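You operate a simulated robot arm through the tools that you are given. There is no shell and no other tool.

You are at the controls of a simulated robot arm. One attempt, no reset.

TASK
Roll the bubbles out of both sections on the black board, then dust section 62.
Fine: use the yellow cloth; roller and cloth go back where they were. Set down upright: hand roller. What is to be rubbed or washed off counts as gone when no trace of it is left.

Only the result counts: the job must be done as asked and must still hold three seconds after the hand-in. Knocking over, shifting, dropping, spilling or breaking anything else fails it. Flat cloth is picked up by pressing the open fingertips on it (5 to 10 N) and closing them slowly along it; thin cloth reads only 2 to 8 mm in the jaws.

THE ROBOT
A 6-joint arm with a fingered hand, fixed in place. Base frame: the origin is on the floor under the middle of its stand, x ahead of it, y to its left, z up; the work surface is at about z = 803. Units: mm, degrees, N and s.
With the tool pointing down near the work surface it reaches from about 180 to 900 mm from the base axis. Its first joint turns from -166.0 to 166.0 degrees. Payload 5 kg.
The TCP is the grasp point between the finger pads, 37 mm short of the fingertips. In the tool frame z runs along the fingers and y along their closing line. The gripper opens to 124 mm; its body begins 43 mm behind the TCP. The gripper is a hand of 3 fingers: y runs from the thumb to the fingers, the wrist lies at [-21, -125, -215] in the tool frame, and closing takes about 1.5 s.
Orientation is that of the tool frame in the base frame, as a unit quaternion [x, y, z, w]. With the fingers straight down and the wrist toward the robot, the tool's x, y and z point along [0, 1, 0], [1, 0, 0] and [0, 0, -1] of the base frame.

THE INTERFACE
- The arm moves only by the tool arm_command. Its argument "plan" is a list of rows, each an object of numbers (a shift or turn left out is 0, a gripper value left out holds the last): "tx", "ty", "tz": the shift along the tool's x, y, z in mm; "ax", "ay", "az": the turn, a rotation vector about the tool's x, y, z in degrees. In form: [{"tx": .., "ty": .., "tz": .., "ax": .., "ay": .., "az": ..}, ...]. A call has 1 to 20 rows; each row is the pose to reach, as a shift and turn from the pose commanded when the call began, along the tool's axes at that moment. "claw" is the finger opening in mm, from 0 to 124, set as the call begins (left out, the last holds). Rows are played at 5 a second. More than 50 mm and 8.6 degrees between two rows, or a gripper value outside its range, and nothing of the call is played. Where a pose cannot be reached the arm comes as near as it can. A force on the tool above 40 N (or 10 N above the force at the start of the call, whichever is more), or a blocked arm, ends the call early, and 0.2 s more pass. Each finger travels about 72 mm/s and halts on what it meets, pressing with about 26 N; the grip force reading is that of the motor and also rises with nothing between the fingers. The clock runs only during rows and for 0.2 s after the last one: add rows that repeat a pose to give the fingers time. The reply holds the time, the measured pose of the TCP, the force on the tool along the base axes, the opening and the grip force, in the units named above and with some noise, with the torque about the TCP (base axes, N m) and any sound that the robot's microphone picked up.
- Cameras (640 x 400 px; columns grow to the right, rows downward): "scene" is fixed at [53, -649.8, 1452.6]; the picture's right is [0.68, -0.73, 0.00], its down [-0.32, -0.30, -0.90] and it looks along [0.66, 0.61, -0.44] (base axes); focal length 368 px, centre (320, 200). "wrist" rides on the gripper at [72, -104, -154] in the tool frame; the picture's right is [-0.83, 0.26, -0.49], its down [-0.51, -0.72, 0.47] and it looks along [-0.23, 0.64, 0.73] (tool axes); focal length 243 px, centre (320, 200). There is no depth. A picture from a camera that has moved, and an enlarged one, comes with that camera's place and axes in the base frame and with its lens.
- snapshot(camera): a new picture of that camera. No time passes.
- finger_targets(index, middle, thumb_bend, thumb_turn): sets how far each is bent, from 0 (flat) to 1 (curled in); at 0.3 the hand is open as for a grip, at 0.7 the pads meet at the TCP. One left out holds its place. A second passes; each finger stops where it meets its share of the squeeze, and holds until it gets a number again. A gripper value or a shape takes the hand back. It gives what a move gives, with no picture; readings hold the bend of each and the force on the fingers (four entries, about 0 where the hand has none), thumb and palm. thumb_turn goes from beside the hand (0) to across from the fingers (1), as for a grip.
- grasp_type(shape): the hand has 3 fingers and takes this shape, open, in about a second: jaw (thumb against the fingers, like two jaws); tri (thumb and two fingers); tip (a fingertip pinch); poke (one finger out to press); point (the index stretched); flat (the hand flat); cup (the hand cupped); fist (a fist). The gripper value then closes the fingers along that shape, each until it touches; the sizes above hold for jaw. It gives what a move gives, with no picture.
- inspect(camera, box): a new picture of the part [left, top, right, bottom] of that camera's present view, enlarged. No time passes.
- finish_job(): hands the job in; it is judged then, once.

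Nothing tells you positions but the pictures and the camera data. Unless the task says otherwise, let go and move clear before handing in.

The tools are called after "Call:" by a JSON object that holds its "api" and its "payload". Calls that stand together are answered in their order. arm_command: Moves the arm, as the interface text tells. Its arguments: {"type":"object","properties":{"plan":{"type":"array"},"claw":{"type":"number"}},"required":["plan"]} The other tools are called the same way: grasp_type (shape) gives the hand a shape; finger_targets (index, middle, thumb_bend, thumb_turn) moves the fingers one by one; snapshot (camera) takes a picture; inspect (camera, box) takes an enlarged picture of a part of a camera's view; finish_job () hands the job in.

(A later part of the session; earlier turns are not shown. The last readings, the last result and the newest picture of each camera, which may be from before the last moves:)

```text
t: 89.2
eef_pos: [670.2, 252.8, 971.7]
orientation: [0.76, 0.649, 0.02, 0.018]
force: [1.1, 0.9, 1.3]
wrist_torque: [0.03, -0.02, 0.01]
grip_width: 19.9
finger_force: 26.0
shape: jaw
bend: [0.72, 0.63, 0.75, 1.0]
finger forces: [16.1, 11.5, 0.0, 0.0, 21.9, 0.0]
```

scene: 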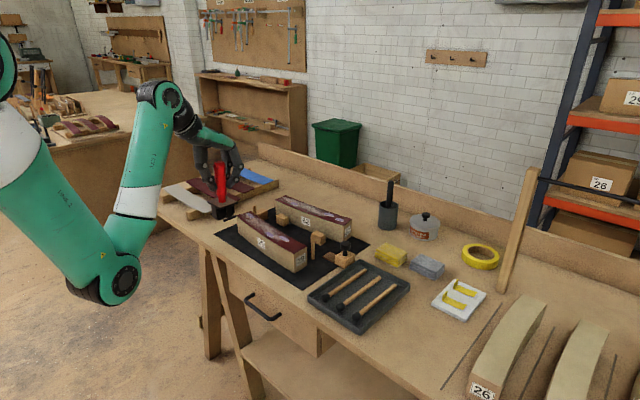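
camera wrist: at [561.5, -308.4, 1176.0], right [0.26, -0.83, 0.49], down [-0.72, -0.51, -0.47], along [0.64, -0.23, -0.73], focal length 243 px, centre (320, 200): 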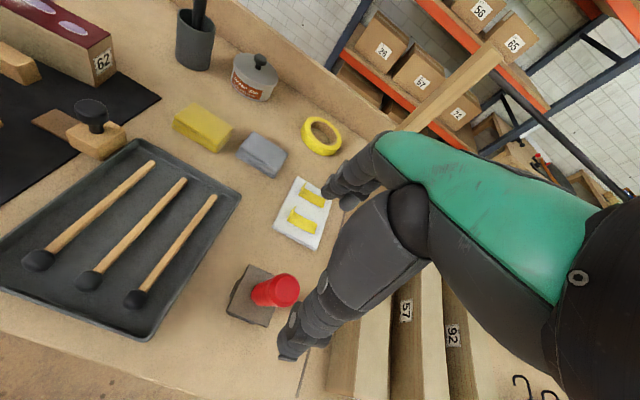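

Call:
{"api": "arm_command", "payload": {"plan": [{"tz": 0.7}, {"tz": 1.3}, {"tz": 1.3, "ty": 3}, {"tz": 1.3, "ty": 6}, {"tz": 1.3, "ty": 9}, {"tz": 1.3, "ty": 12}, {"tz": 1.3, "ty": 15}, {"tz": 1.3, "ty": 17}, {"tz": 1.3, "ty": 17}]}}

Call:
{"api": "inspect", "payload": {"camera": "scene", "box": [225, 180, 285, 240]}}

Call:
{"api": "inspect", "payload": {"camera": "wrist", "box": [180, 160, 380, 330]}}

```text
t: 91.2
eef_pos: [686.6, 249.6, 971.1]
orientation: [0.76, 0.65, 0.021, 0.019]
force: [2.1, 5.6, 11.6]
wrist_torque: [0.11, -0.16, 0.06]
grip_width: 20.2
finger_force: 25.8
shape: jaw
bend: [0.72, 0.62, 0.75, 1.0]
finger forces: [20.0, 11.6, 0.0, 0.0, 23.5, 0.0]
```

```text
6.67 times, centred on (255, 210) of scene
camera zoom: at [53.0, -649.8, 1452.6], right [0.68, -0.73, 0.0], down [-0.32, -0.3, -0.9], along [0.66, 0.61, -0.44], focal length 2455 px, centre (753, 133)
```

zoom: 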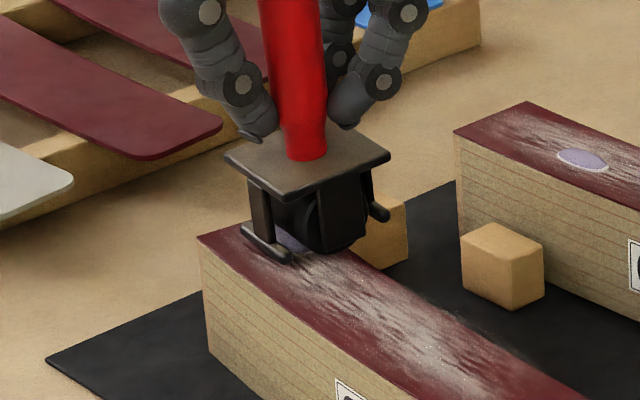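

```text
2.35 times, centred on (280, 245) of wrist
camera zoom: at [586.2, 337.0, 1120.5], right [0.1, -0.86, 0.5], down [-0.77, -0.39, -0.51], along [0.64, -0.33, -0.7], focal length 571 px, centre (414, 94)
```

zoom: 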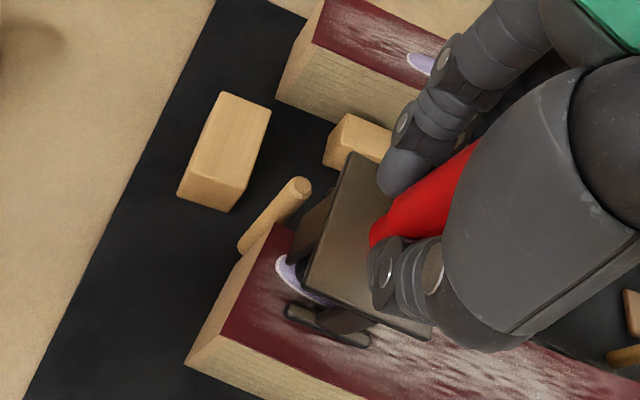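

The bubble remains at ~15 N. Pressing to ~22 N and rolling back toward -x.

Call:
{"api": "arm_command", "payload": {"plan": [{"tz": 0.5}, {"tz": 1.0}, {"tz": 1.0, "ty": -3}, {"tz": 1.0, "ty": -6}, {"tz": 1.0, "ty": -9}, {"tz": 1.0, "ty": -12}, {"tz": 1.0, "ty": -15}, {"tz": 1.0, "ty": -18}, {"tz": 1.0, "ty": -21}, {"tz": 1.0, "ty": -24}, {"tz": 1.0, "ty": -24}]}}

Call:
{"api": "inspect", "payload": {"camera": "scene", "box": [225, 180, 285, 240]}}

Call:
{"api": "inspect", "payload": {"camera": "wrist", "box": [180, 160, 380, 330]}}

```text
t: 93.6
eef_pos: [661.9, 253.5, 969.8]
orientation: [0.76, 0.65, 0.02, 0.018]
force: [-1.4, 0.5, 24.2]
wrist_torque: [-0.06, -0.08, -0.04]
grip_width: 20.3
finger_force: 26.1
shape: jaw
bend: [0.72, 0.62, 0.75, 1.0]
finger forces: [18.4, 15.3, 0.0, 0.0, 26.4, 0.1]
```

```text
6.67 times, centred on (255, 210) of scene
camera zoom: at [53.0, -649.8, 1452.6], right [0.68, -0.73, 0.0], down [-0.32, -0.3, -0.9], along [0.66, 0.61, -0.44], focal length 2455 px, centre (753, 133)
```

zoom: 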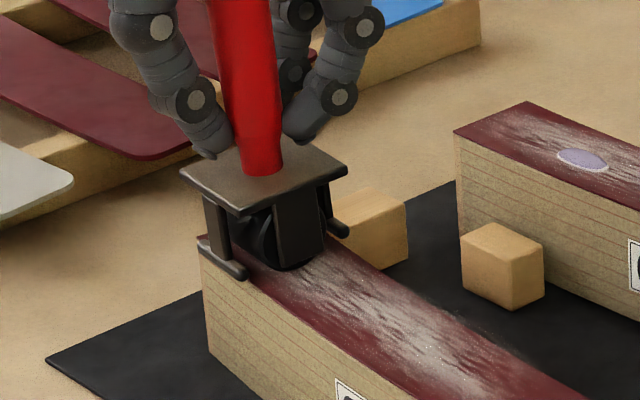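

```text
2.35 times, centred on (280, 245) of wrist
camera zoom: at [562.6, 341.5, 1118.9], right [0.1, -0.86, 0.5], down [-0.77, -0.39, -0.51], along [0.64, -0.33, -0.7], focal length 571 px, centre (414, 94)
```

zoom: 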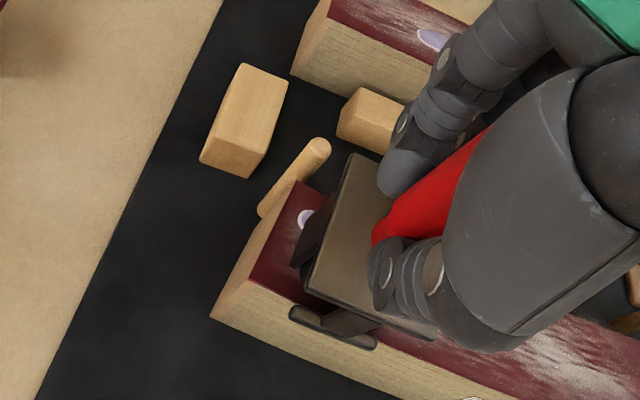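

Part of bubble 1 seems to remain at its far end. Lifting to check.

Call:
{"api": "arm_command", "payload": {"plan": [{"tz": -5}, {"tz": -25}, {"tz": -45}, {"tx": -40, "tz": -60}, {"tx": -40, "tz": -60}]}}

Call:
{"api": "inspect", "payload": {"camera": "wrist", "box": [150, 160, 350, 330]}}

Call:
{"api": "inspect", "payload": {"camera": "scene", "box": [225, 190, 285, 240]}}

```text
t: 94.8
eef_pos: [653.1, 213.0, 1029.1]
orientation: [0.76, 0.65, 0.018, 0.018]
force: [-0.6, 0.6, -3.3]
wrist_torque: [0.01, -0.01, 0.0]
grip_width: 19.8
finger_force: 25.9
shape: jaw
bend: [0.72, 0.62, 0.75, 1.0]
finger forces: [16.2, 12.2, 0.1, 0.0, 22.0, 0.1]
```

```text
2.35 times, centred on (250, 245) of wrist
camera zoom: at [553.6, 301.0, 1177.4], right [0.1, -0.86, 0.5], down [-0.77, -0.39, -0.51], along [0.63, -0.33, -0.7], focal length 571 px, centre (485, 94)
```

zoom: 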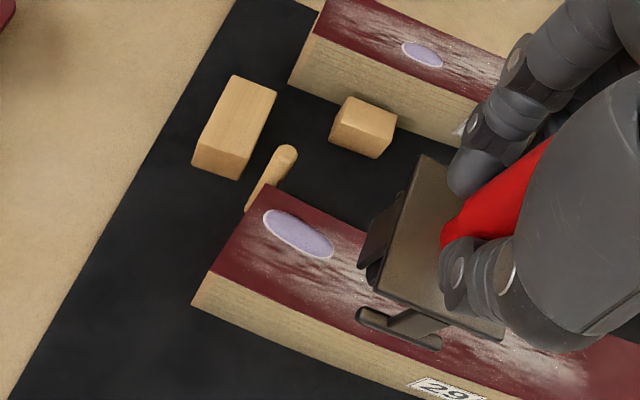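

```text
8.00 times, centred on (255, 215) of scene
camera zoom: at [53.0, -649.8, 1452.6], right [0.68, -0.73, 0.0], down [-0.32, -0.3, -0.9], along [0.66, 0.61, -0.44], focal length 2946 px, centre (840, 80)
```

zoom: 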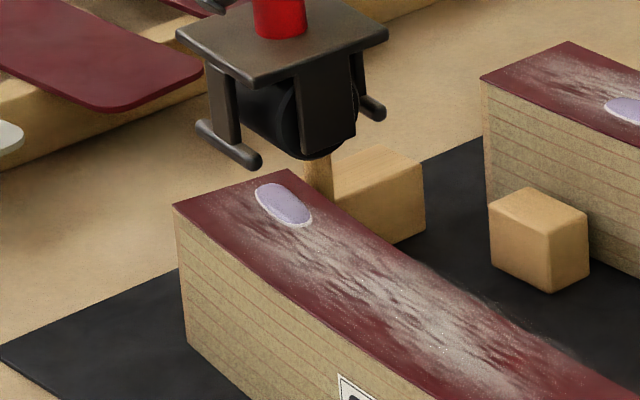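

Bubble 1 did not go: with the wheel offset it wasn't fully covered. Crosswise is blocked by the dowel, so I'll yaw the hand -90° and roll lengthwise along this bubble, with the wheel centred just inside so the cheek clears the dowel.

Call:
{"api": "arm_command", "payload": {"plan": [{"tx": 2, "ty": 1, "ay": 0.43, "az": -8.2}, {"tx": 4, "ty": 2, "ay": 0.85, "az": -16.4}, {"tx": 6, "ty": 3, "ay": 1.28, "az": -24.6}, {"tx": 8, "ty": 4, "ay": 1.7, "az": -32.7}, {"tx": 10, "ty": 5, "ay": 2.13, "az": -40.9}, {"tx": 12, "ty": 6, "ay": 2.56, "az": -49.1}, {"tx": 14, "ty": 7, "ay": 2.98, "az": -57.3}, {"tx": 16, "ty": 7.6, "ay": 3.4, "az": -65.4}, {"tx": 17, "ty": 8, "ay": 3.83, "az": -73.6}, {"tx": 18, "ty": 8.2, "ay": 4.25, "az": -81.8}, {"tx": 18.4, "ty": 8.4, "ay": 4.68, "az": -89.9}, {"tx": 18.4, "ty": 8.4, "ay": 4.68, "az": -89.9}]}}

Call:
{"api": "inspect", "payload": {"camera": "scene", "box": [220, 160, 310, 240]}}

Call:
{"api": "snapshot", "payload": {"camera": "wrist"}}

```text
t: 97.4
eef_pos: [664.0, 230.0, 1029.5]
orientation: [0.077, 0.997, 0.029, 0.001]
force: [-0.8, -0.8, -3.7]
wrist_torque: [0.03, 0.05, -0.02]
grip_width: 19.7
finger_force: 26.2
shape: jaw
bend: [0.72, 0.62, 0.75, 1.0]
finger forces: [16.5, 12.3, 0.0, 0.0, 21.7, 0.0]
```

```text
5.00 times, centred on (265, 200) of scene
camera zoom: at [53.0, -649.8, 1452.6], right [0.68, -0.73, 0.0], down [-0.32, -0.3, -0.9], along [0.66, 0.61, -0.44], focal length 1842 px, centre (595, 200)
```

zoom: 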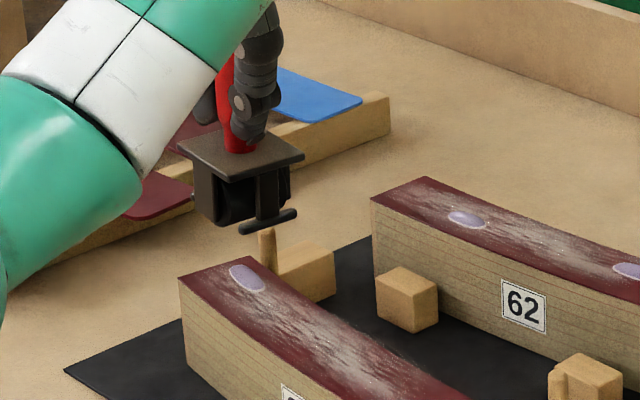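

```text
taken
camera wrist: at [575.3, 130.3, 1177.4], right [0.86, 0.1, 0.51], down [0.39, -0.76, -0.51], along [0.33, 0.64, -0.69], focal length 243 px, centre (320, 200)
```

wrist: 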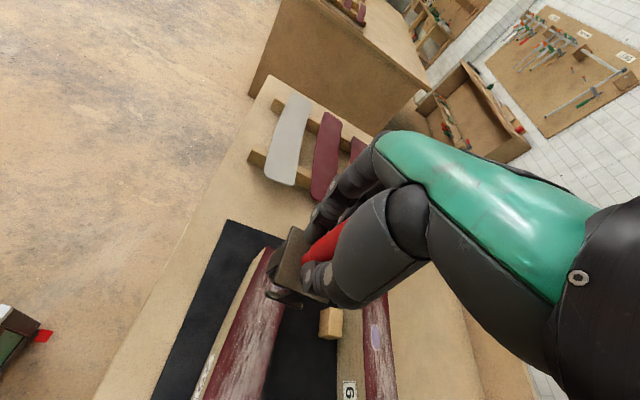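

The hand is yawed. Checking alignment with the section in the wrist view.

Call:
{"api": "inspect", "payload": {"camera": "wrist", "box": [200, 200, 360, 330]}}

Call:
{"api": "inspect", "payload": {"camera": "scene", "box": [230, 175, 280, 225]}}

```text
3.08 times, centred on (280, 265) of wrist
camera zoom: at [575.3, 130.3, 1177.4], right [0.86, 0.1, 0.51], down [0.39, -0.76, -0.51], along [0.33, 0.64, -0.69], focal length 746 px, centre (443, 0)
```

zoom: 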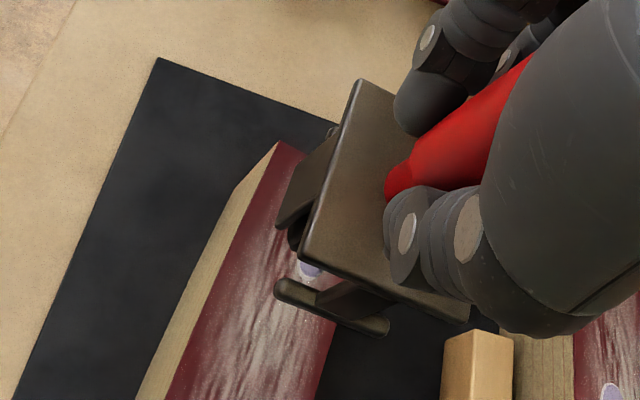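

```text
8.00 times, centred on (255, 200) of scene
camera zoom: at [53.0, -649.8, 1452.6], right [0.68, -0.73, 0.0], down [-0.32, -0.3, -0.9], along [0.66, 0.61, -0.44], focal length 2946 px, centre (840, 200)
```

zoom: 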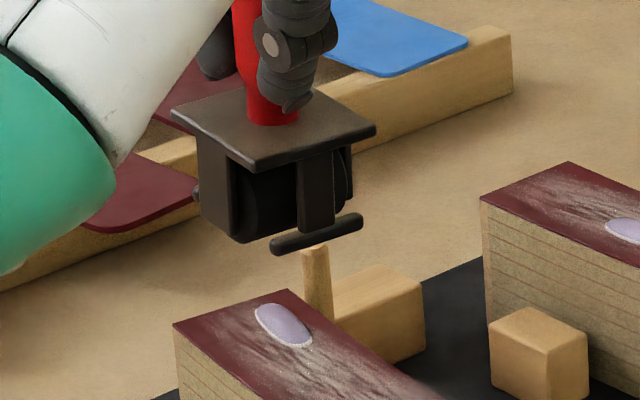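

Wheel is over the section just short of bubble 1. Lowering vertically toward contact.

Call:
{"api": "arm_command", "payload": {"plan": [{"ty": -1, "tz": 20}, {"ty": -2, "tz": 38}, {"ty": -2.6, "tz": 50}, {"ty": -2.8, "tz": 54}, {"ty": -2.9, "tz": 55.5}, {"ty": -2.9, "tz": 55.5}]}}

Call:
{"api": "inspect", "payload": {"camera": "wrist", "box": [200, 200, 360, 330]}}

Call:
{"api": "inspect", "payload": {"camera": "scene", "box": [230, 180, 290, 240]}}

```text
t: 98.8
eef_pos: [664.7, 230.6, 972.9]
orientation: [0.078, 0.997, 0.03, 0.002]
force: [0.0, 0.5, -3.2]
wrist_torque: [0.01, 0.02, 0.0]
grip_width: 19.7
finger_force: 25.7
shape: jaw
bend: [0.72, 0.62, 0.75, 1.0]
finger forces: [16.4, 12.4, 0.0, 0.1, 21.8, 0.0]
```

```text
3.08 times, centred on (280, 265) of wrist
camera zoom: at [575.3, 130.5, 1121.7], right [0.86, 0.1, 0.51], down [0.39, -0.76, -0.51], along [0.34, 0.64, -0.69], focal length 746 px, centre (443, 0)
```

zoom: 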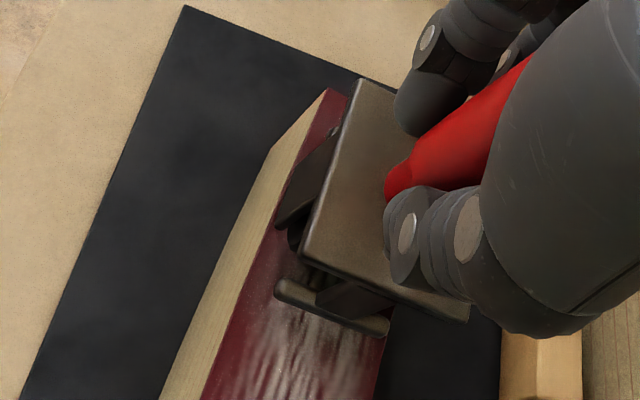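

```text
6.67 times, centred on (260, 210) of scene
camera zoom: at [53.0, -649.8, 1452.6], right [0.68, -0.73, 0.0], down [-0.32, -0.3, -0.9], along [0.66, 0.61, -0.44], focal length 2455 px, centre (720, 133)
```

zoom: 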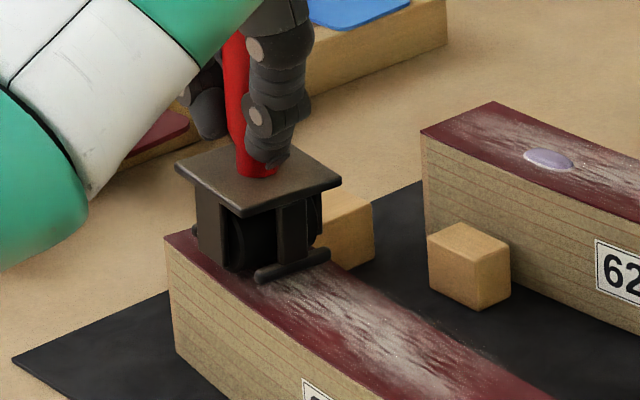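

Aligned with the section. Making contact.

Call:
{"api": "arm_command", "payload": {"plan": [{"tz": 0.8}, {"tz": 1.6}, {"tz": 1.6}]}}

```text
t: 99.6
eef_pos: [663.5, 230.5, 971.1]
orientation: [0.078, 0.997, 0.029, 0.002]
force: [-0.3, -0.1, -1.5]
wrist_torque: [-0.02, 0.04, 0.01]
grip_width: 19.7
finger_force: 25.7
shape: jaw
bend: [0.72, 0.62, 0.75, 1.0]
finger forces: [16.5, 12.4, 0.1, 0.0, 22.0, 0.0]
```

Call:
{"api": "arm_command", "payload": {"plan": [{"tz": 0.8}, {"tz": 1.6}, {"ty": 4, "tz": 1.8}, {"ty": 8, "tz": 2.0}, {"ty": 12, "tz": 2.2}, {"ty": 16, "tz": 2.4}, {"ty": 20, "tz": 2.6}, {"ty": 20, "tz": 2.6}]}}

Call:
{"api": "inspect", "payload": {"camera": "scene", "box": [230, 180, 290, 240]}}

Call:
{"api": "inspect", "payload": {"camera": "wrist", "box": [200, 200, 360, 330]}}

```text
t: 101.4
eef_pos: [667.3, 251.0, 971.3]
orientation: [0.078, 0.996, 0.03, 0.002]
force: [-4.2, -0.1, 9.5]
wrist_torque: [-0.02, 0.07, -0.02]
grip_width: 19.8
finger_force: 25.9
shape: jaw
bend: [0.72, 0.62, 0.75, 1.0]
finger forces: [18.6, 12.5, 0.1, 0.1, 24.1, 0.0]
```

```text
6.67 times, centred on (260, 210) of scene
camera zoom: at [53.0, -649.8, 1452.6], right [0.68, -0.73, 0.0], down [-0.32, -0.3, -0.9], along [0.66, 0.61, -0.44], focal length 2455 px, centre (720, 133)
```

zoom: 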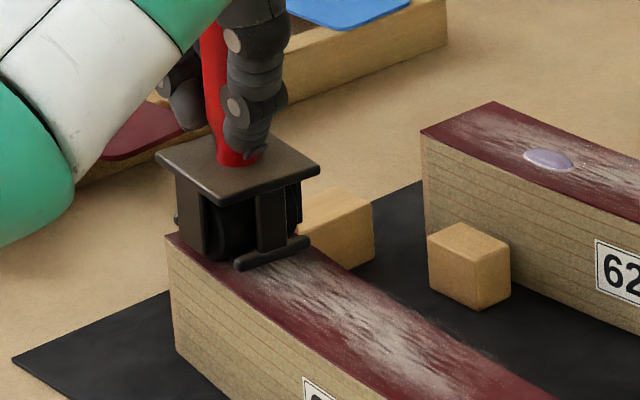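

```text
3.08 times, centred on (280, 265) of wrist
camera zoom: at [577.7, 150.5, 1118.9], right [0.86, 0.1, 0.51], down [0.39, -0.76, -0.51], along [0.34, 0.64, -0.69], focal length 746 px, centre (443, 0)
```

zoom: 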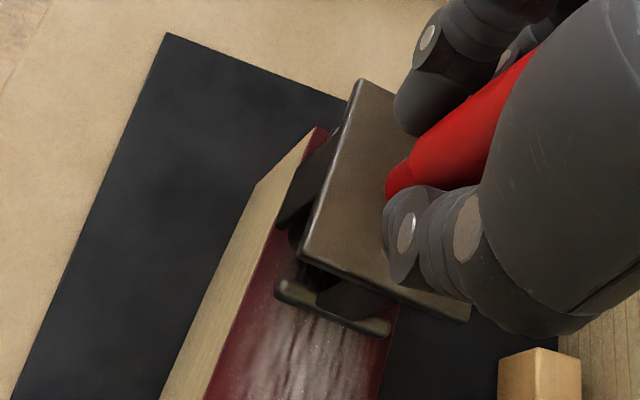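

It rolls freely at ~13 N. Pressing slightly more and continuing along the bubble toward the end.

Call:
{"api": "arm_command", "payload": {"plan": [{"tz": 0.5}, {"ty": 4, "tz": 0.9}, {"ty": 8, "tz": 1.2}, {"ty": 12, "tz": 1.4}, {"ty": 16, "tz": 1.6}, {"ty": 20, "tz": 1.8}, {"ty": 24, "tz": 2.0}, {"ty": 24, "tz": 2.0}]}}

Call:
{"api": "inspect", "payload": {"camera": "scene", "box": [230, 180, 290, 240]}}

Call:
{"api": "inspect", "payload": {"camera": "wrist", "box": [200, 200, 360, 330]}}

```text
t: 103.2
eef_pos: [670.0, 275.2, 970.0]
orientation: [0.079, 0.996, 0.029, 0.003]
force: [-6.3, 0.2, 20.2]
wrist_torque: [0.11, 0.12, 0.02]
grip_width: 20.6
finger_force: 25.4
shape: jaw
bend: [0.72, 0.62, 0.75, 1.0]
finger forces: [21.4, 13.3, 0.1, 0.0, 25.9, 0.0]
```

```text
6.67 times, centred on (260, 210) of scene
camera zoom: at [53.0, -649.8, 1452.6], right [0.68, -0.73, 0.0], down [-0.32, -0.3, -0.9], along [0.66, 0.61, -0.44], focal length 2455 px, centre (720, 133)
```

zoom: 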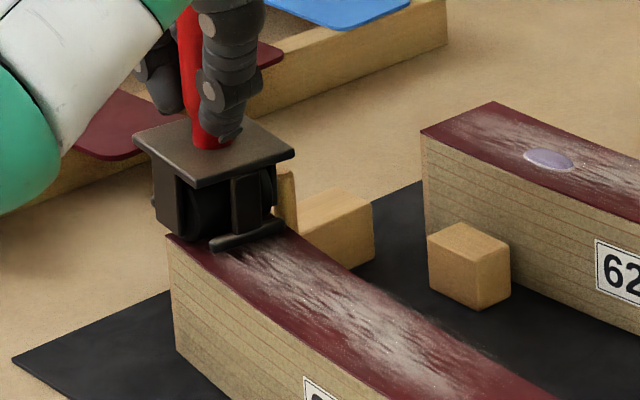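

```text
3.08 times, centred on (280, 265) of wrist
camera zoom: at [581.4, 174.3, 1118.2], right [0.86, 0.1, 0.51], down [0.39, -0.76, -0.51], along [0.34, 0.64, -0.69], focal length 746 px, centre (443, 0)
```

zoom: 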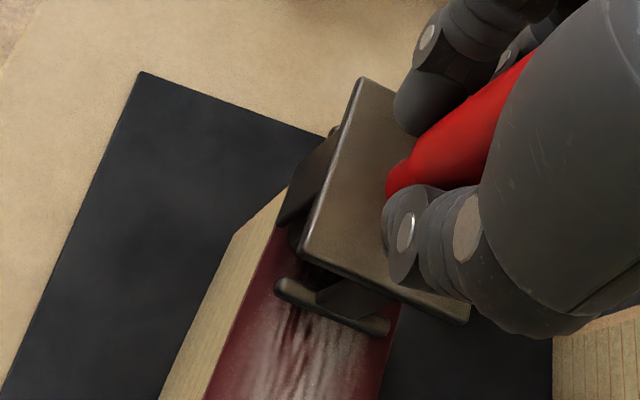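

Bubble 1 seems flattened. Rolling back once over it, then lifting to confirm.

Call:
{"api": "arm_command", "payload": {"plan": [{"ty": -5, "tz": -0.3}, {"ty": -10, "tz": -0.5}, {"ty": -15, "tz": -0.8}, {"ty": -20, "tz": -1.0}, {"ty": -25, "tz": -1.3}, {"ty": -30, "tz": -1.6}, {"ty": -35, "tz": -1.8}, {"ty": -36, "tz": -10}, {"ty": -37, "tz": -40}, {"ty": -38, "tz": -70}, {"ty": -38, "tz": -70}]}}

Call:
{"api": "inspect", "payload": {"camera": "scene", "box": [225, 190, 305, 260]}}

Call:
{"api": "inspect", "payload": {"camera": "wrist", "box": [200, 200, 360, 330]}}

```text
t: 105.6
eef_pos: [663.1, 233.3, 1036.2]
orientation: [0.079, 0.996, 0.029, 0.001]
force: [0.7, -0.4, -3.5]
wrist_torque: [0.03, 0.02, 0.02]
grip_width: 19.8
finger_force: 26.0
shape: jaw
bend: [0.72, 0.62, 0.75, 1.0]
finger forces: [16.8, 12.5, 0.1, 0.1, 21.5, 0.0]
```

```text
5.71 times, centred on (265, 225) of scene
camera zoom: at [53.0, -649.8, 1452.6], right [0.68, -0.73, 0.0], down [-0.32, -0.3, -0.9], along [0.66, 0.61, -0.44], focal length 2105 px, centre (634, 57)
```

zoom: 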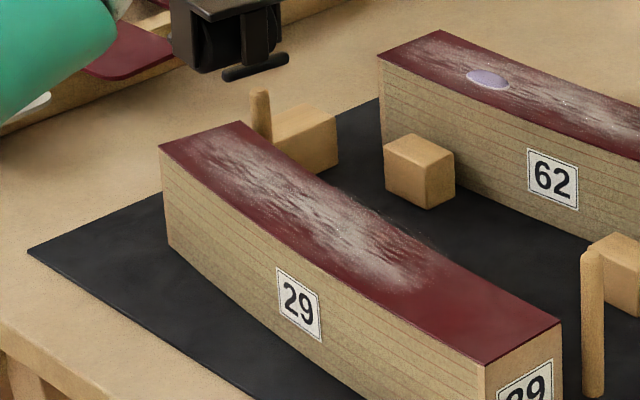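

```text
3.08 times, centred on (280, 265) of wrist
camera zoom: at [574.3, 132.8, 1185.8], right [0.86, 0.1, 0.51], down [0.39, -0.76, -0.51], along [0.34, 0.64, -0.69], focal length 746 px, centre (443, 0)
```

zoom: 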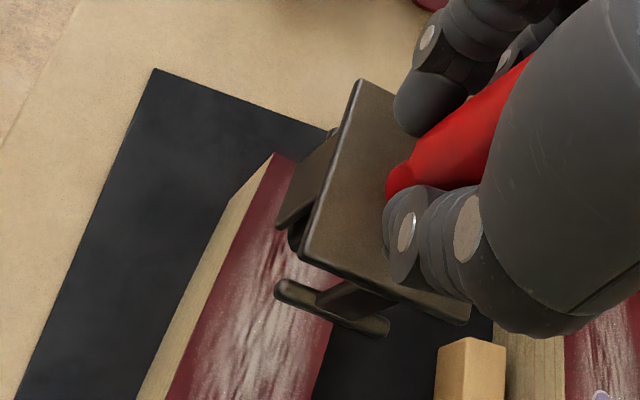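

Section 29 is bubble-free. Now I'll turn the hand back and carry the roller over to section 62, next to its middle bubble.

Call:
{"api": "arm_command", "payload": {"plan": [{"tx": -21.1, "ty": -12.9, "tz": -0.7, "ay": -0.39, "az": 7.49}, {"tx": -42.3, "ty": -25.9, "tz": -1.3, "ay": -0.78, "az": 14.98}, {"tx": -63.4, "ty": -38.8, "tz": -2.0, "ay": -1.17, "az": 22.47}, {"tx": -84.5, "ty": -51.7, "tz": -2.7, "ay": -1.56, "az": 29.96}, {"tx": -105.7, "ty": -64.7, "tz": -3.4, "ay": -1.95, "az": 37.45}, {"tx": -126.8, "ty": -77.6, "tz": -4.0, "ay": -2.34, "az": 44.94}, {"tx": -147.9, "ty": -90.5, "tz": -4.7, "ay": -2.73, "az": 52.43}, {"tx": -169, "ty": -103.4, "tz": -5.4, "ay": -3.12, "az": 59.92}, {"tx": -190.2, "ty": -116.4, "tz": -6.0, "ay": -3.51, "az": 67.41}, {"tx": -211.3, "ty": -129.3, "tz": -6.7, "ay": -3.9, "az": 74.9}, {"tx": -211.3, "ty": -129.3, "tz": -6.7, "ay": -3.9, "az": 74.9}]}}

Call:
{"api": "inspect", "payload": {"camera": "scene", "box": [270, 150, 370, 240]}}

Call:
{"api": "snapshot", "payload": {"camera": "wrist"}}

```text
t: 108.0
eef_pos: [851.6, 73.8, 1037.5]
orientation: [0.67, 0.742, 0.022, 0.016]
force: [0.4, 0.0, -3.9]
wrist_torque: [0.02, 0.0, -0.02]
grip_width: 19.8
finger_force: 26.4
shape: jaw
bend: [0.72, 0.62, 0.75, 1.0]
finger forces: [16.6, 12.8, 0.0, 0.0, 21.5, 0.1]
```

```text
4.44 times, centred on (320, 195) of scene
camera zoom: at [53.0, -649.8, 1452.6], right [0.68, -0.73, 0.0], down [-0.32, -0.3, -0.9], along [0.66, 0.61, -0.44], focal length 1637 px, centre (320, 222)
```

zoom: 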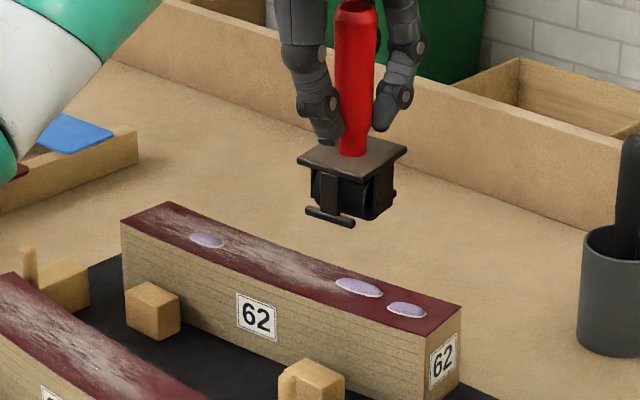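

```text
taken
camera wrist: at [732.8, 133.1, 1186.3], right [0.32, -0.8, 0.5], down [-0.64, -0.57, -0.51], along [0.7, -0.16, -0.7], focal length 243 px, centre (320, 200)
```

wrist: 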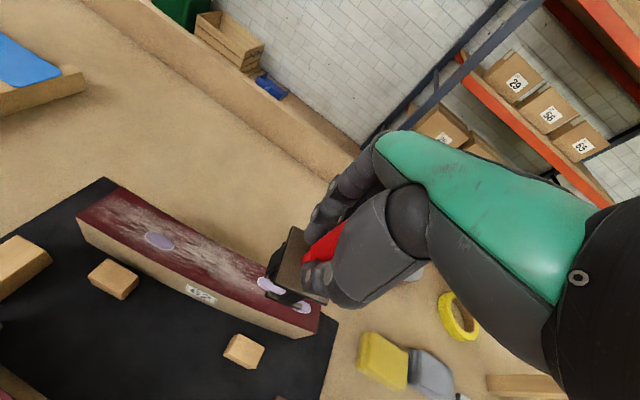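

The pose is reachable. Measuring section 62's bubbles in the wrist view.

Call:
{"api": "inspect", "payload": {"camera": "wrist", "box": [60, 160, 350, 350]}}

Call:
{"api": "inspect", "payload": {"camera": "wrist", "box": [220, 220, 350, 350]}}

```text
2.11 times, centred on (205, 255) of wrist
camera zoom: at [732.8, 133.1, 1186.3], right [0.32, -0.8, 0.5], down [-0.64, -0.57, -0.51], along [0.7, -0.16, -0.7], focal length 511 px, centre (562, 84)
```

zoom: 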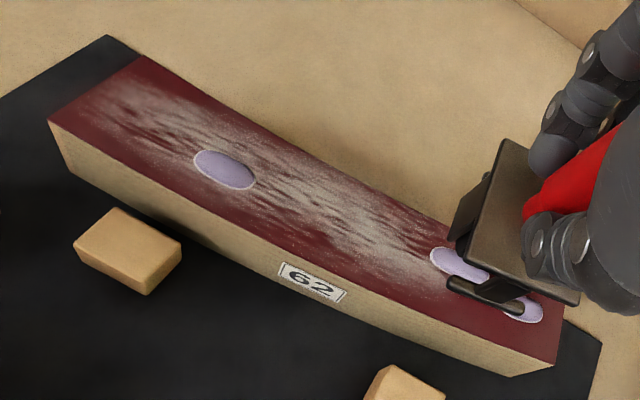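

```text
3.08 times, centred on (285, 285) of wrist
camera zoom: at [732.8, 133.1, 1186.3], right [0.32, -0.8, 0.5], down [-0.64, -0.57, -0.51], along [0.7, -0.16, -0.7], focal length 746 px, centre (428, -62)
```

zoom: 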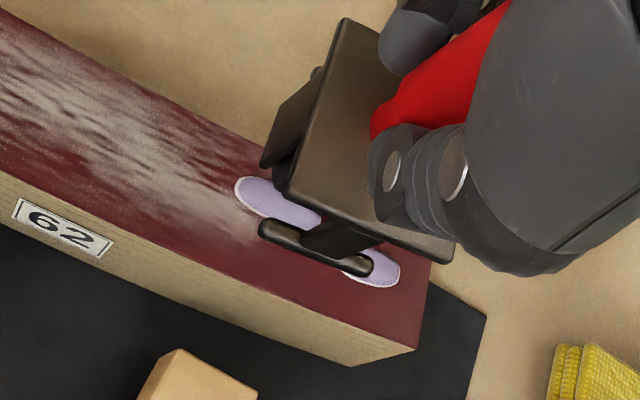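

Bubbles on 62: about (841,210), (864,68), (863,20). The wheel is just to the -x side of the middle one. Lowering.

Call:
{"api": "arm_command", "payload": {"plan": [{"ty": -1.3, "tz": 25}, {"ty": -2.6, "tz": 48}, {"ty": -3.0, "tz": 58}, {"ty": -3.2, "tz": 62}, {"ty": -3.3, "tz": 63.5}, {"ty": -3.3, "tz": 63.5}]}}

Call:
{"api": "inspect", "payload": {"camera": "wrist", "box": [200, 200, 360, 350]}}

Call:
{"api": "inspect", "payload": {"camera": "scene", "box": [290, 170, 370, 240]}}

```text
t: 109.4
eef_pos: [852.6, 73.6, 972.6]
orientation: [0.669, 0.743, 0.023, 0.016]
force: [0.1, 0.0, -4.0]
wrist_torque: [0.02, -0.01, -0.01]
grip_width: 19.5
finger_force: 26.3
shape: jaw
bend: [0.72, 0.62, 0.75, 1.0]
finger forces: [16.6, 12.7, 0.0, 0.0, 21.6, 0.0]
```

```text
2.67 times, centred on (280, 275) of wrist
camera zoom: at [733.5, 132.2, 1121.8], right [0.32, -0.8, 0.5], down [-0.64, -0.57, -0.51], along [0.7, -0.15, -0.7], focal length 647 px, centre (427, 0)
```

zoom: 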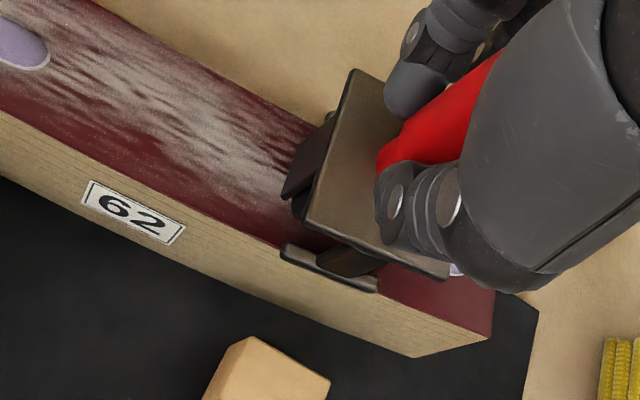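

```text
5.71 times, centred on (330, 205) of scene
camera zoom: at [53.0, -649.8, 1452.6], right [0.68, -0.73, 0.0], down [-0.32, -0.3, -0.9], along [0.66, 0.61, -0.44], focal length 2105 px, centre (263, 171)
```

zoom: 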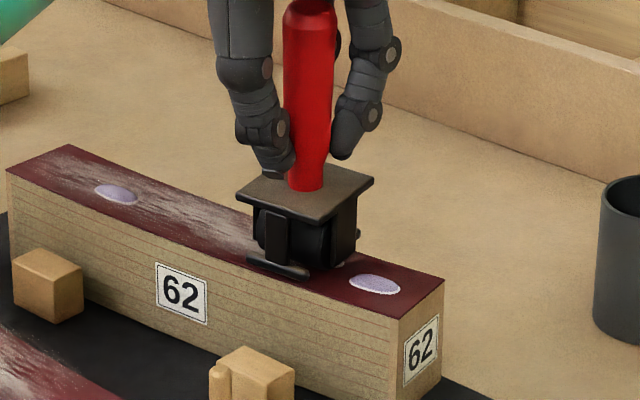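

Call:
{"api": "arm_command", "payload": {"plan": [{"tz": 0.8}, {"tz": 1.6}, {"tz": 2.2}, {"tz": 2.2}]}}

```text
t: 110.4
eef_pos: [853.3, 74.3, 970.9]
orientation: [0.669, 0.743, 0.024, 0.016]
force: [-0.3, 2.6, 3.6]
wrist_torque: [0.05, -0.04, 0.0]
grip_width: 19.7
finger_force: 25.5
shape: jaw
bend: [0.72, 0.62, 0.75, 1.0]
finger forces: [18.1, 12.9, 0.1, 0.0, 22.3, 0.1]
```

Call:
{"api": "arm_command", "payload": {"plan": [{"tz": 1.1}, {"ty": 3, "tz": 1.3}, {"ty": 6, "tz": 1.4}, {"ty": 9, "tz": 1.6}, {"ty": 12, "tz": 1.7}, {"ty": 15, "tz": 1.9}, {"ty": 18, "tz": 2.0}, {"ty": 21, "tz": 2.2}, {"ty": 24, "tz": 2.4}, {"ty": 26, "tz": 2.5}, {"ty": 26, "tz": 2.5}]}}

Call:
{"api": "inspect", "payload": {"camera": "scene", "box": [290, 170, 370, 240]}}

```text
t: 112.8
eef_pos: [880.1, 75.9, 970.6]
orientation: [0.669, 0.743, 0.023, 0.016]
force: [-0.6, 6.1, 16.6]
wrist_torque: [0.16, -0.12, 0.06]
grip_width: 20.5
finger_force: 26.1
shape: jaw
bend: [0.72, 0.62, 0.75, 1.0]
finger forces: [22.2, 13.1, 0.0, 0.0, 24.5, 0.0]
```

```text
5.71 times, centred on (330, 205) of scene
camera zoom: at [53.0, -649.8, 1452.6], right [0.68, -0.73, 0.0], down [-0.32, -0.3, -0.9], along [0.66, 0.61, -0.44], focal length 2105 px, centre (263, 171)
```

zoom: 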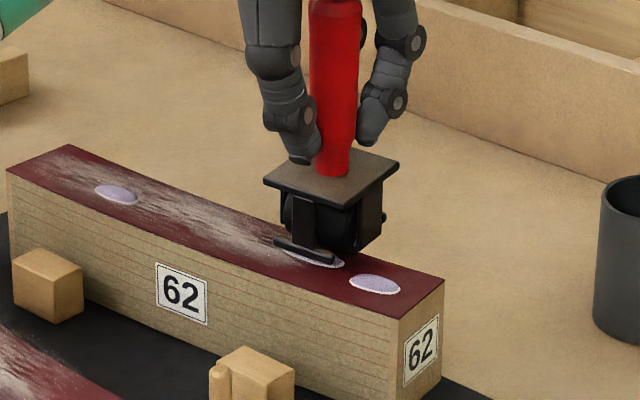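

The bubble is still partly visible; rolling back over it at ~20 N.

Call:
{"api": "arm_command", "payload": {"plan": [{"ty": -3, "tz": 0.1}, {"ty": -6, "tz": 0.0}, {"ty": -9, "tz": -0.2}, {"ty": -12, "tz": -0.3}, {"ty": -15, "tz": -0.5}, {"ty": -18, "tz": -0.6}, {"ty": -21, "tz": -0.8}, {"ty": -24, "tz": -1.0}, {"ty": -27, "tz": -1.1}, {"ty": -27, "tz": -1.1}]}}

Call:
{"api": "inspect", "payload": {"camera": "scene", "box": [290, 170, 370, 240]}}

```text
t: 115.0
eef_pos: [849.9, 73.4, 970.1]
orientation: [0.669, 0.743, 0.022, 0.017]
force: [-1.7, 3.9, 16.1]
wrist_torque: [0.07, 0.07, 0.05]
grip_width: 20.6
finger_force: 25.8
shape: jaw
bend: [0.72, 0.62, 0.75, 1.0]
finger forces: [20.0, 14.4, 0.1, 0.1, 26.1, 0.0]
```

```text
5.71 times, centred on (330, 205) of scene
camera zoom: at [53.0, -649.8, 1452.6], right [0.68, -0.73, 0.0], down [-0.32, -0.3, -0.9], along [0.66, 0.61, -0.44], focal length 2105 px, centre (263, 171)
```

zoom: 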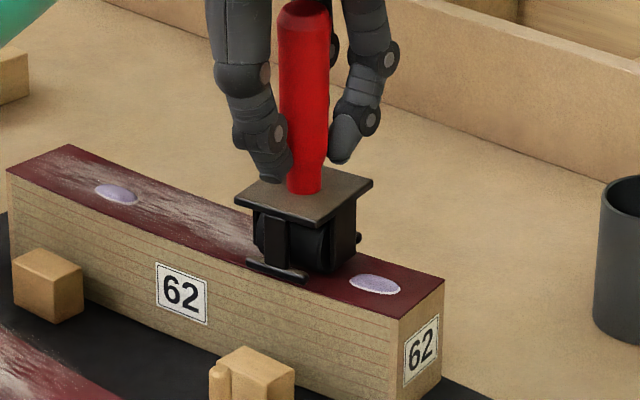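

Lifting to check the middle bubble of 62.

Call:
{"api": "arm_command", "payload": {"plan": [{"ty": 0.5, "tz": -10}, {"ty": 1.5, "tz": -30}, {"ty": 2.6, "tz": -50}, {"ty": 2.6, "tz": -50}]}}

Call:
{"api": "inspect", "payload": {"camera": "scene", "box": [290, 180, 370, 250]}}

Call:
{"api": "inspect", "payload": {"camera": "wrist", "box": [200, 200, 360, 350]}}

```text
t: 116.0
eef_pos: [851.3, 74.4, 1019.0]
orientation: [0.669, 0.743, 0.022, 0.016]
force: [-0.5, -0.3, -2.9]
wrist_torque: [0.0, 0.01, 0.05]
grip_width: 19.6
finger_force: 26.2
shape: jaw
bend: [0.72, 0.62, 0.75, 1.0]
finger forces: [16.9, 13.0, 0.0, 0.0, 21.8, 0.0]
```

```text
5.71 times, centred on (330, 215) of scene
camera zoom: at [53.0, -649.8, 1452.6], right [0.68, -0.73, 0.0], down [-0.32, -0.3, -0.9], along [0.66, 0.61, -0.44], focal length 2105 px, centre (263, 114)
```

zoom: 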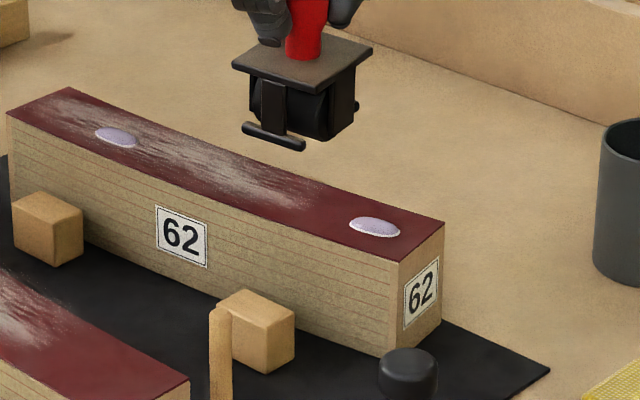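

```text
2.67 times, centred on (280, 275) of wrist
camera zoom: at [732.5, 133.5, 1168.0], right [0.32, -0.8, 0.5], down [-0.64, -0.57, -0.51], along [0.7, -0.15, -0.7], focal length 647 px, centre (427, 0)
```

zoom: 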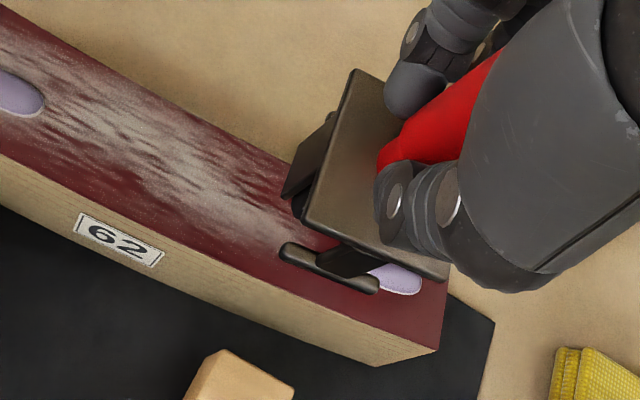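

Gone. Moving to the near-end bubble of 62 and lowering.

Call:
{"api": "arm_command", "payload": {"plan": [{"tx": -25, "ty": -4}, {"tx": -50.4, "ty": -8}, {"tx": -50.4, "ty": -9.2, "tz": 22}, {"tx": -50.4, "ty": -10, "tz": 38}, {"tx": -50.4, "ty": -10.2, "tz": 43}, {"tx": -50.4, "ty": -10.3, "tz": 45}, {"tx": -50.4, "ty": -10.3, "tz": 45}]}}

Call:
{"api": "inspect", "payload": {"camera": "scene", "box": [290, 180, 370, 250]}}

Call:
{"api": "inspect", "payload": {"camera": "wrist", "box": [200, 200, 360, 350]}}

```text
t: 117.6
eef_pos: [848.3, 23.6, 972.3]
orientation: [0.669, 0.743, 0.023, 0.015]
force: [-0.2, -0.1, -3.3]
wrist_torque: [0.01, 0.03, 0.02]
grip_width: 19.8
finger_force: 25.8
shape: jaw
bend: [0.72, 0.62, 0.75, 1.0]
finger forces: [16.7, 13.2, 0.0, 0.0, 21.8, 0.0]
```

```text
5.71 times, centred on (330, 215) of scene
camera zoom: at [53.0, -649.8, 1452.6], right [0.68, -0.73, 0.0], down [-0.32, -0.3, -0.9], along [0.66, 0.61, -0.44], focal length 2105 px, centre (263, 114)
```

zoom: 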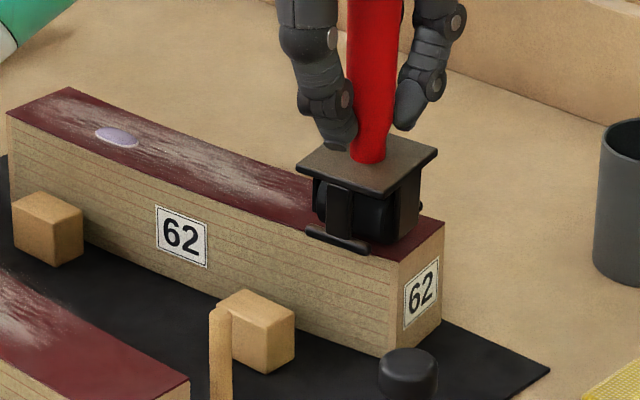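

```text
2.67 times, centred on (280, 275) of wrist
camera zoom: at [729.5, 82.1, 1122.3], right [0.32, -0.8, 0.5], down [-0.64, -0.57, -0.51], along [0.7, -0.15, -0.7], focal length 647 px, centre (427, 0)
```

zoom: 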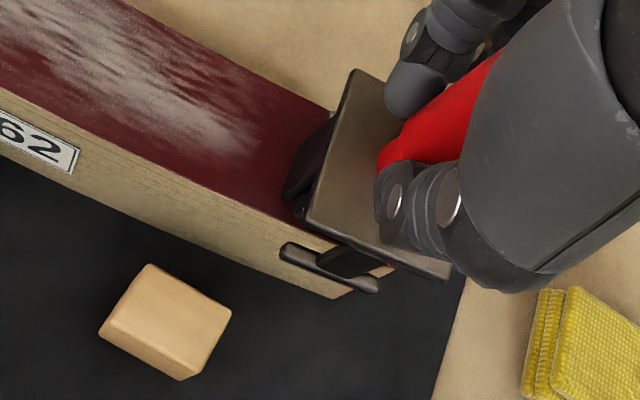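

Call:
{"api": "arm_command", "payload": {"plan": [{"tz": 0.8}, {"tz": 1.6}, {"tz": 2.4}, {"tz": 2.4}]}}

```text
t: 118.6
eef_pos: [849.6, 22.2, 971.6]
orientation: [0.669, 0.743, 0.022, 0.015]
force: [-0.1, 1.3, 2.3]
wrist_torque: [0.06, 0.02, 0.04]
grip_width: 19.7
finger_force: 26.0
shape: jaw
bend: [0.72, 0.62, 0.75, 1.0]
finger forces: [17.6, 13.3, 0.0, 0.0, 22.3, 0.0]
```

Call:
{"api": "arm_command", "payload": {"plan": [{"tz": 1.3}, {"ty": 3, "tz": 1.6}, {"ty": 6, "tz": 1.7}, {"ty": 9, "tz": 1.9}, {"ty": 12, "tz": 2.0}, {"ty": 15, "tz": 2.2}, {"ty": 18, "tz": 2.3}, {"ty": 21, "tz": 2.5}, {"ty": 24, "tz": 2.7}, {"ty": 27, "tz": 2.8}, {"ty": 27, "tz": 2.8}]}}

Call:
{"api": "arm_command", "payload": {"plan": [{"ty": -3, "tz": 0.1}, {"ty": -6, "tz": 0.0}, {"ty": -9, "tz": -0.2}, {"ty": -12, "tz": -0.3}, {"ty": -15, "tz": -0.5}, {"ty": -18, "tz": -0.6}, {"ty": -21, "tz": -0.8}, {"ty": -24, "tz": -1.0}, {"ty": -27, "tz": -1.1}, {"ty": -27, "tz": -1.1}]}}

Call:
{"api": "arm_command", "payload": {"plan": [{"ty": 0.5, "tz": -10}, {"ty": 1.5, "tz": -30}, {"ty": 2.6, "tz": -50}, {"ty": 2.6, "tz": -50}]}}

Call:
{"api": "inspect", "payload": {"camera": "scene", "box": [290, 180, 370, 250]}}

Call:
{"api": "inspect", "payload": {"camera": "wrist", "box": [200, 200, 360, 350]}}

```text
t: 121.0
eef_pos: [875.7, 24.1, 970.8]
orientation: [0.669, 0.743, 0.022, 0.016]
force: [-0.2, 5.1, 12.4]
wrist_torque: [0.17, -0.07, 0.03]
grip_width: 20.2
finger_force: 25.9
shape: jaw
bend: [0.72, 0.62, 0.75, 1.0]
finger forces: [21.0, 13.2, 0.1, 0.0, 23.9, 0.0]
```

```text
t: 123.2
eef_pos: [848.9, 21.9, 970.3]
orientation: [0.669, 0.743, 0.022, 0.015]
force: [-1.8, 5.3, 12.3]
wrist_torque: [0.08, 0.07, -0.01]
grip_width: 20.3
finger_force: 25.9
shape: jaw
bend: [0.72, 0.62, 0.75, 1.0]
finger forces: [19.4, 13.8, 0.1, 0.0, 25.2, 0.0]
```

```text
t: 124.2
eef_pos: [850.9, 22.7, 1020.3]
orientation: [0.669, 0.743, 0.022, 0.015]
force: [-0.5, -0.3, -2.9]
wrist_torque: [0.03, -0.03, 0.01]
grip_width: 19.7
finger_force: 26.0
shape: jaw
bend: [0.72, 0.62, 0.75, 1.0]
finger forces: [16.8, 13.1, 0.1, 0.0, 21.7, 0.0]
```

```text
5.71 times, centred on (330, 215) of scene
camera zoom: at [53.0, -649.8, 1452.6], right [0.68, -0.73, 0.0], down [-0.32, -0.3, -0.9], along [0.66, 0.61, -0.44], focal length 2105 px, centre (263, 114)
```

zoom: 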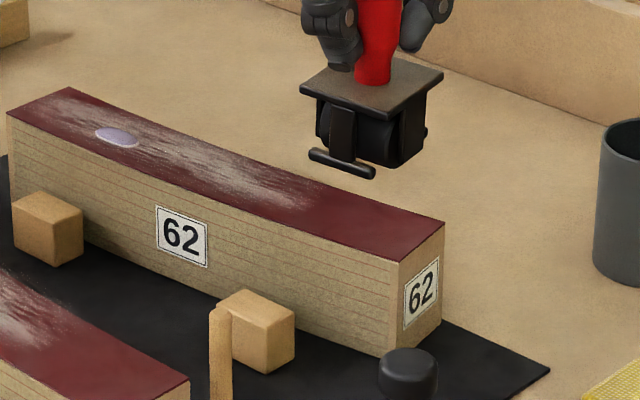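

```text
2.67 times, centred on (280, 275) of wrist
camera zoom: at [731.3, 81.2, 1169.4], right [0.32, -0.8, 0.5], down [-0.64, -0.57, -0.51], along [0.7, -0.15, -0.7], focal length 647 px, centre (427, 0)
```

zoom: 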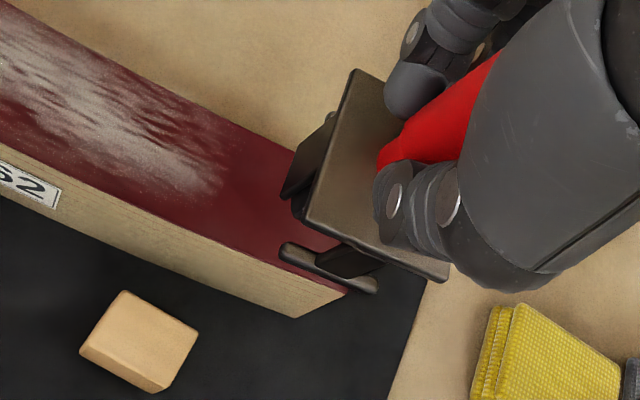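

Two bubbles left on 62 are gone; the last is at the far part (841, 210). Moving there.

Call:
{"api": "arm_command", "payload": {"plan": [{"tx": 40, "ty": -0.6, "az": 0.6}, {"tx": 80, "ty": -1.2, "az": 1.2}, {"tx": 120, "ty": -1.8, "az": 1.8}, {"tx": 160, "ty": -2.4, "az": 2.4}, {"tx": 193, "ty": -2.9, "az": 3}, {"tx": 193, "ty": -4.1, "tz": 24, "az": 3}, {"tx": 193, "ty": -4.8, "tz": 38, "az": 3}, {"tx": 193, "ty": -5.2, "tz": 44, "az": 3}, {"tx": 193, "ty": -5.3, "tz": 46, "az": 3}, {"tx": 193, "ty": -5.3, "tz": 46, "az": 3}]}}

Call:
{"api": "inspect", "payload": {"camera": "scene", "box": [260, 160, 340, 230]}}

Call:
{"api": "inspect", "payload": {"camera": "wrist", "box": [200, 200, 360, 350]}}

```text
t: 126.4
eef_pos: [826.8, 215.1, 975.2]
orientation: [0.688, 0.725, 0.022, 0.014]
force: [0.3, -0.1, -3.4]
wrist_torque: [0.03, 0.03, 0.0]
grip_width: 20.0
finger_force: 25.9
shape: jaw
bend: [0.72, 0.62, 0.75, 1.0]
finger forces: [16.6, 13.3, 0.0, 0.1, 21.9, 0.0]
```

```text
5.71 times, centred on (300, 195) of scene
camera zoom: at [53.0, -649.8, 1452.6], right [0.68, -0.73, 0.0], down [-0.32, -0.3, -0.9], along [0.66, 0.61, -0.44], focal length 2105 px, centre (434, 229)
```

zoom: 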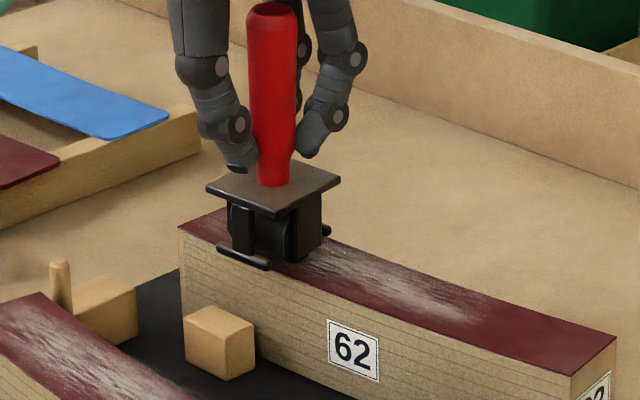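

```text
2.67 times, centred on (280, 275) of wrist
camera zoom: at [710.9, 279.4, 1124.9], right [0.28, -0.82, 0.5], down [-0.67, -0.54, -0.51], along [0.69, -0.19, -0.7], focal length 647 px, centre (427, 0)
```

zoom: 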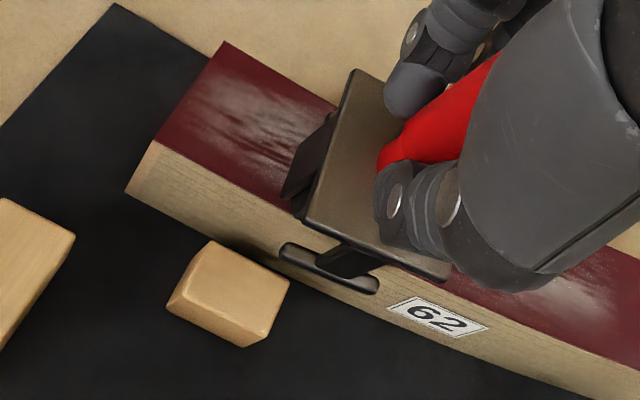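

Positioned beside the last bubble. Making contact and rolling across and back.

Call:
{"api": "arm_command", "payload": {"plan": [{"tz": 2}, {"tz": 3.2}, {"tz": 4.2}, {"tz": 4.2}]}}

```text
t: 127.4
eef_pos: [829.1, 214.1, 971.8]
orientation: [0.688, 0.725, 0.023, 0.015]
force: [-1.7, 1.7, 2.6]
wrist_torque: [0.06, 0.05, -0.01]
grip_width: 19.8
finger_force: 25.7
shape: jaw
bend: [0.72, 0.62, 0.75, 1.0]
finger forces: [17.5, 13.2, 0.0, 0.0, 22.9, 0.1]
```

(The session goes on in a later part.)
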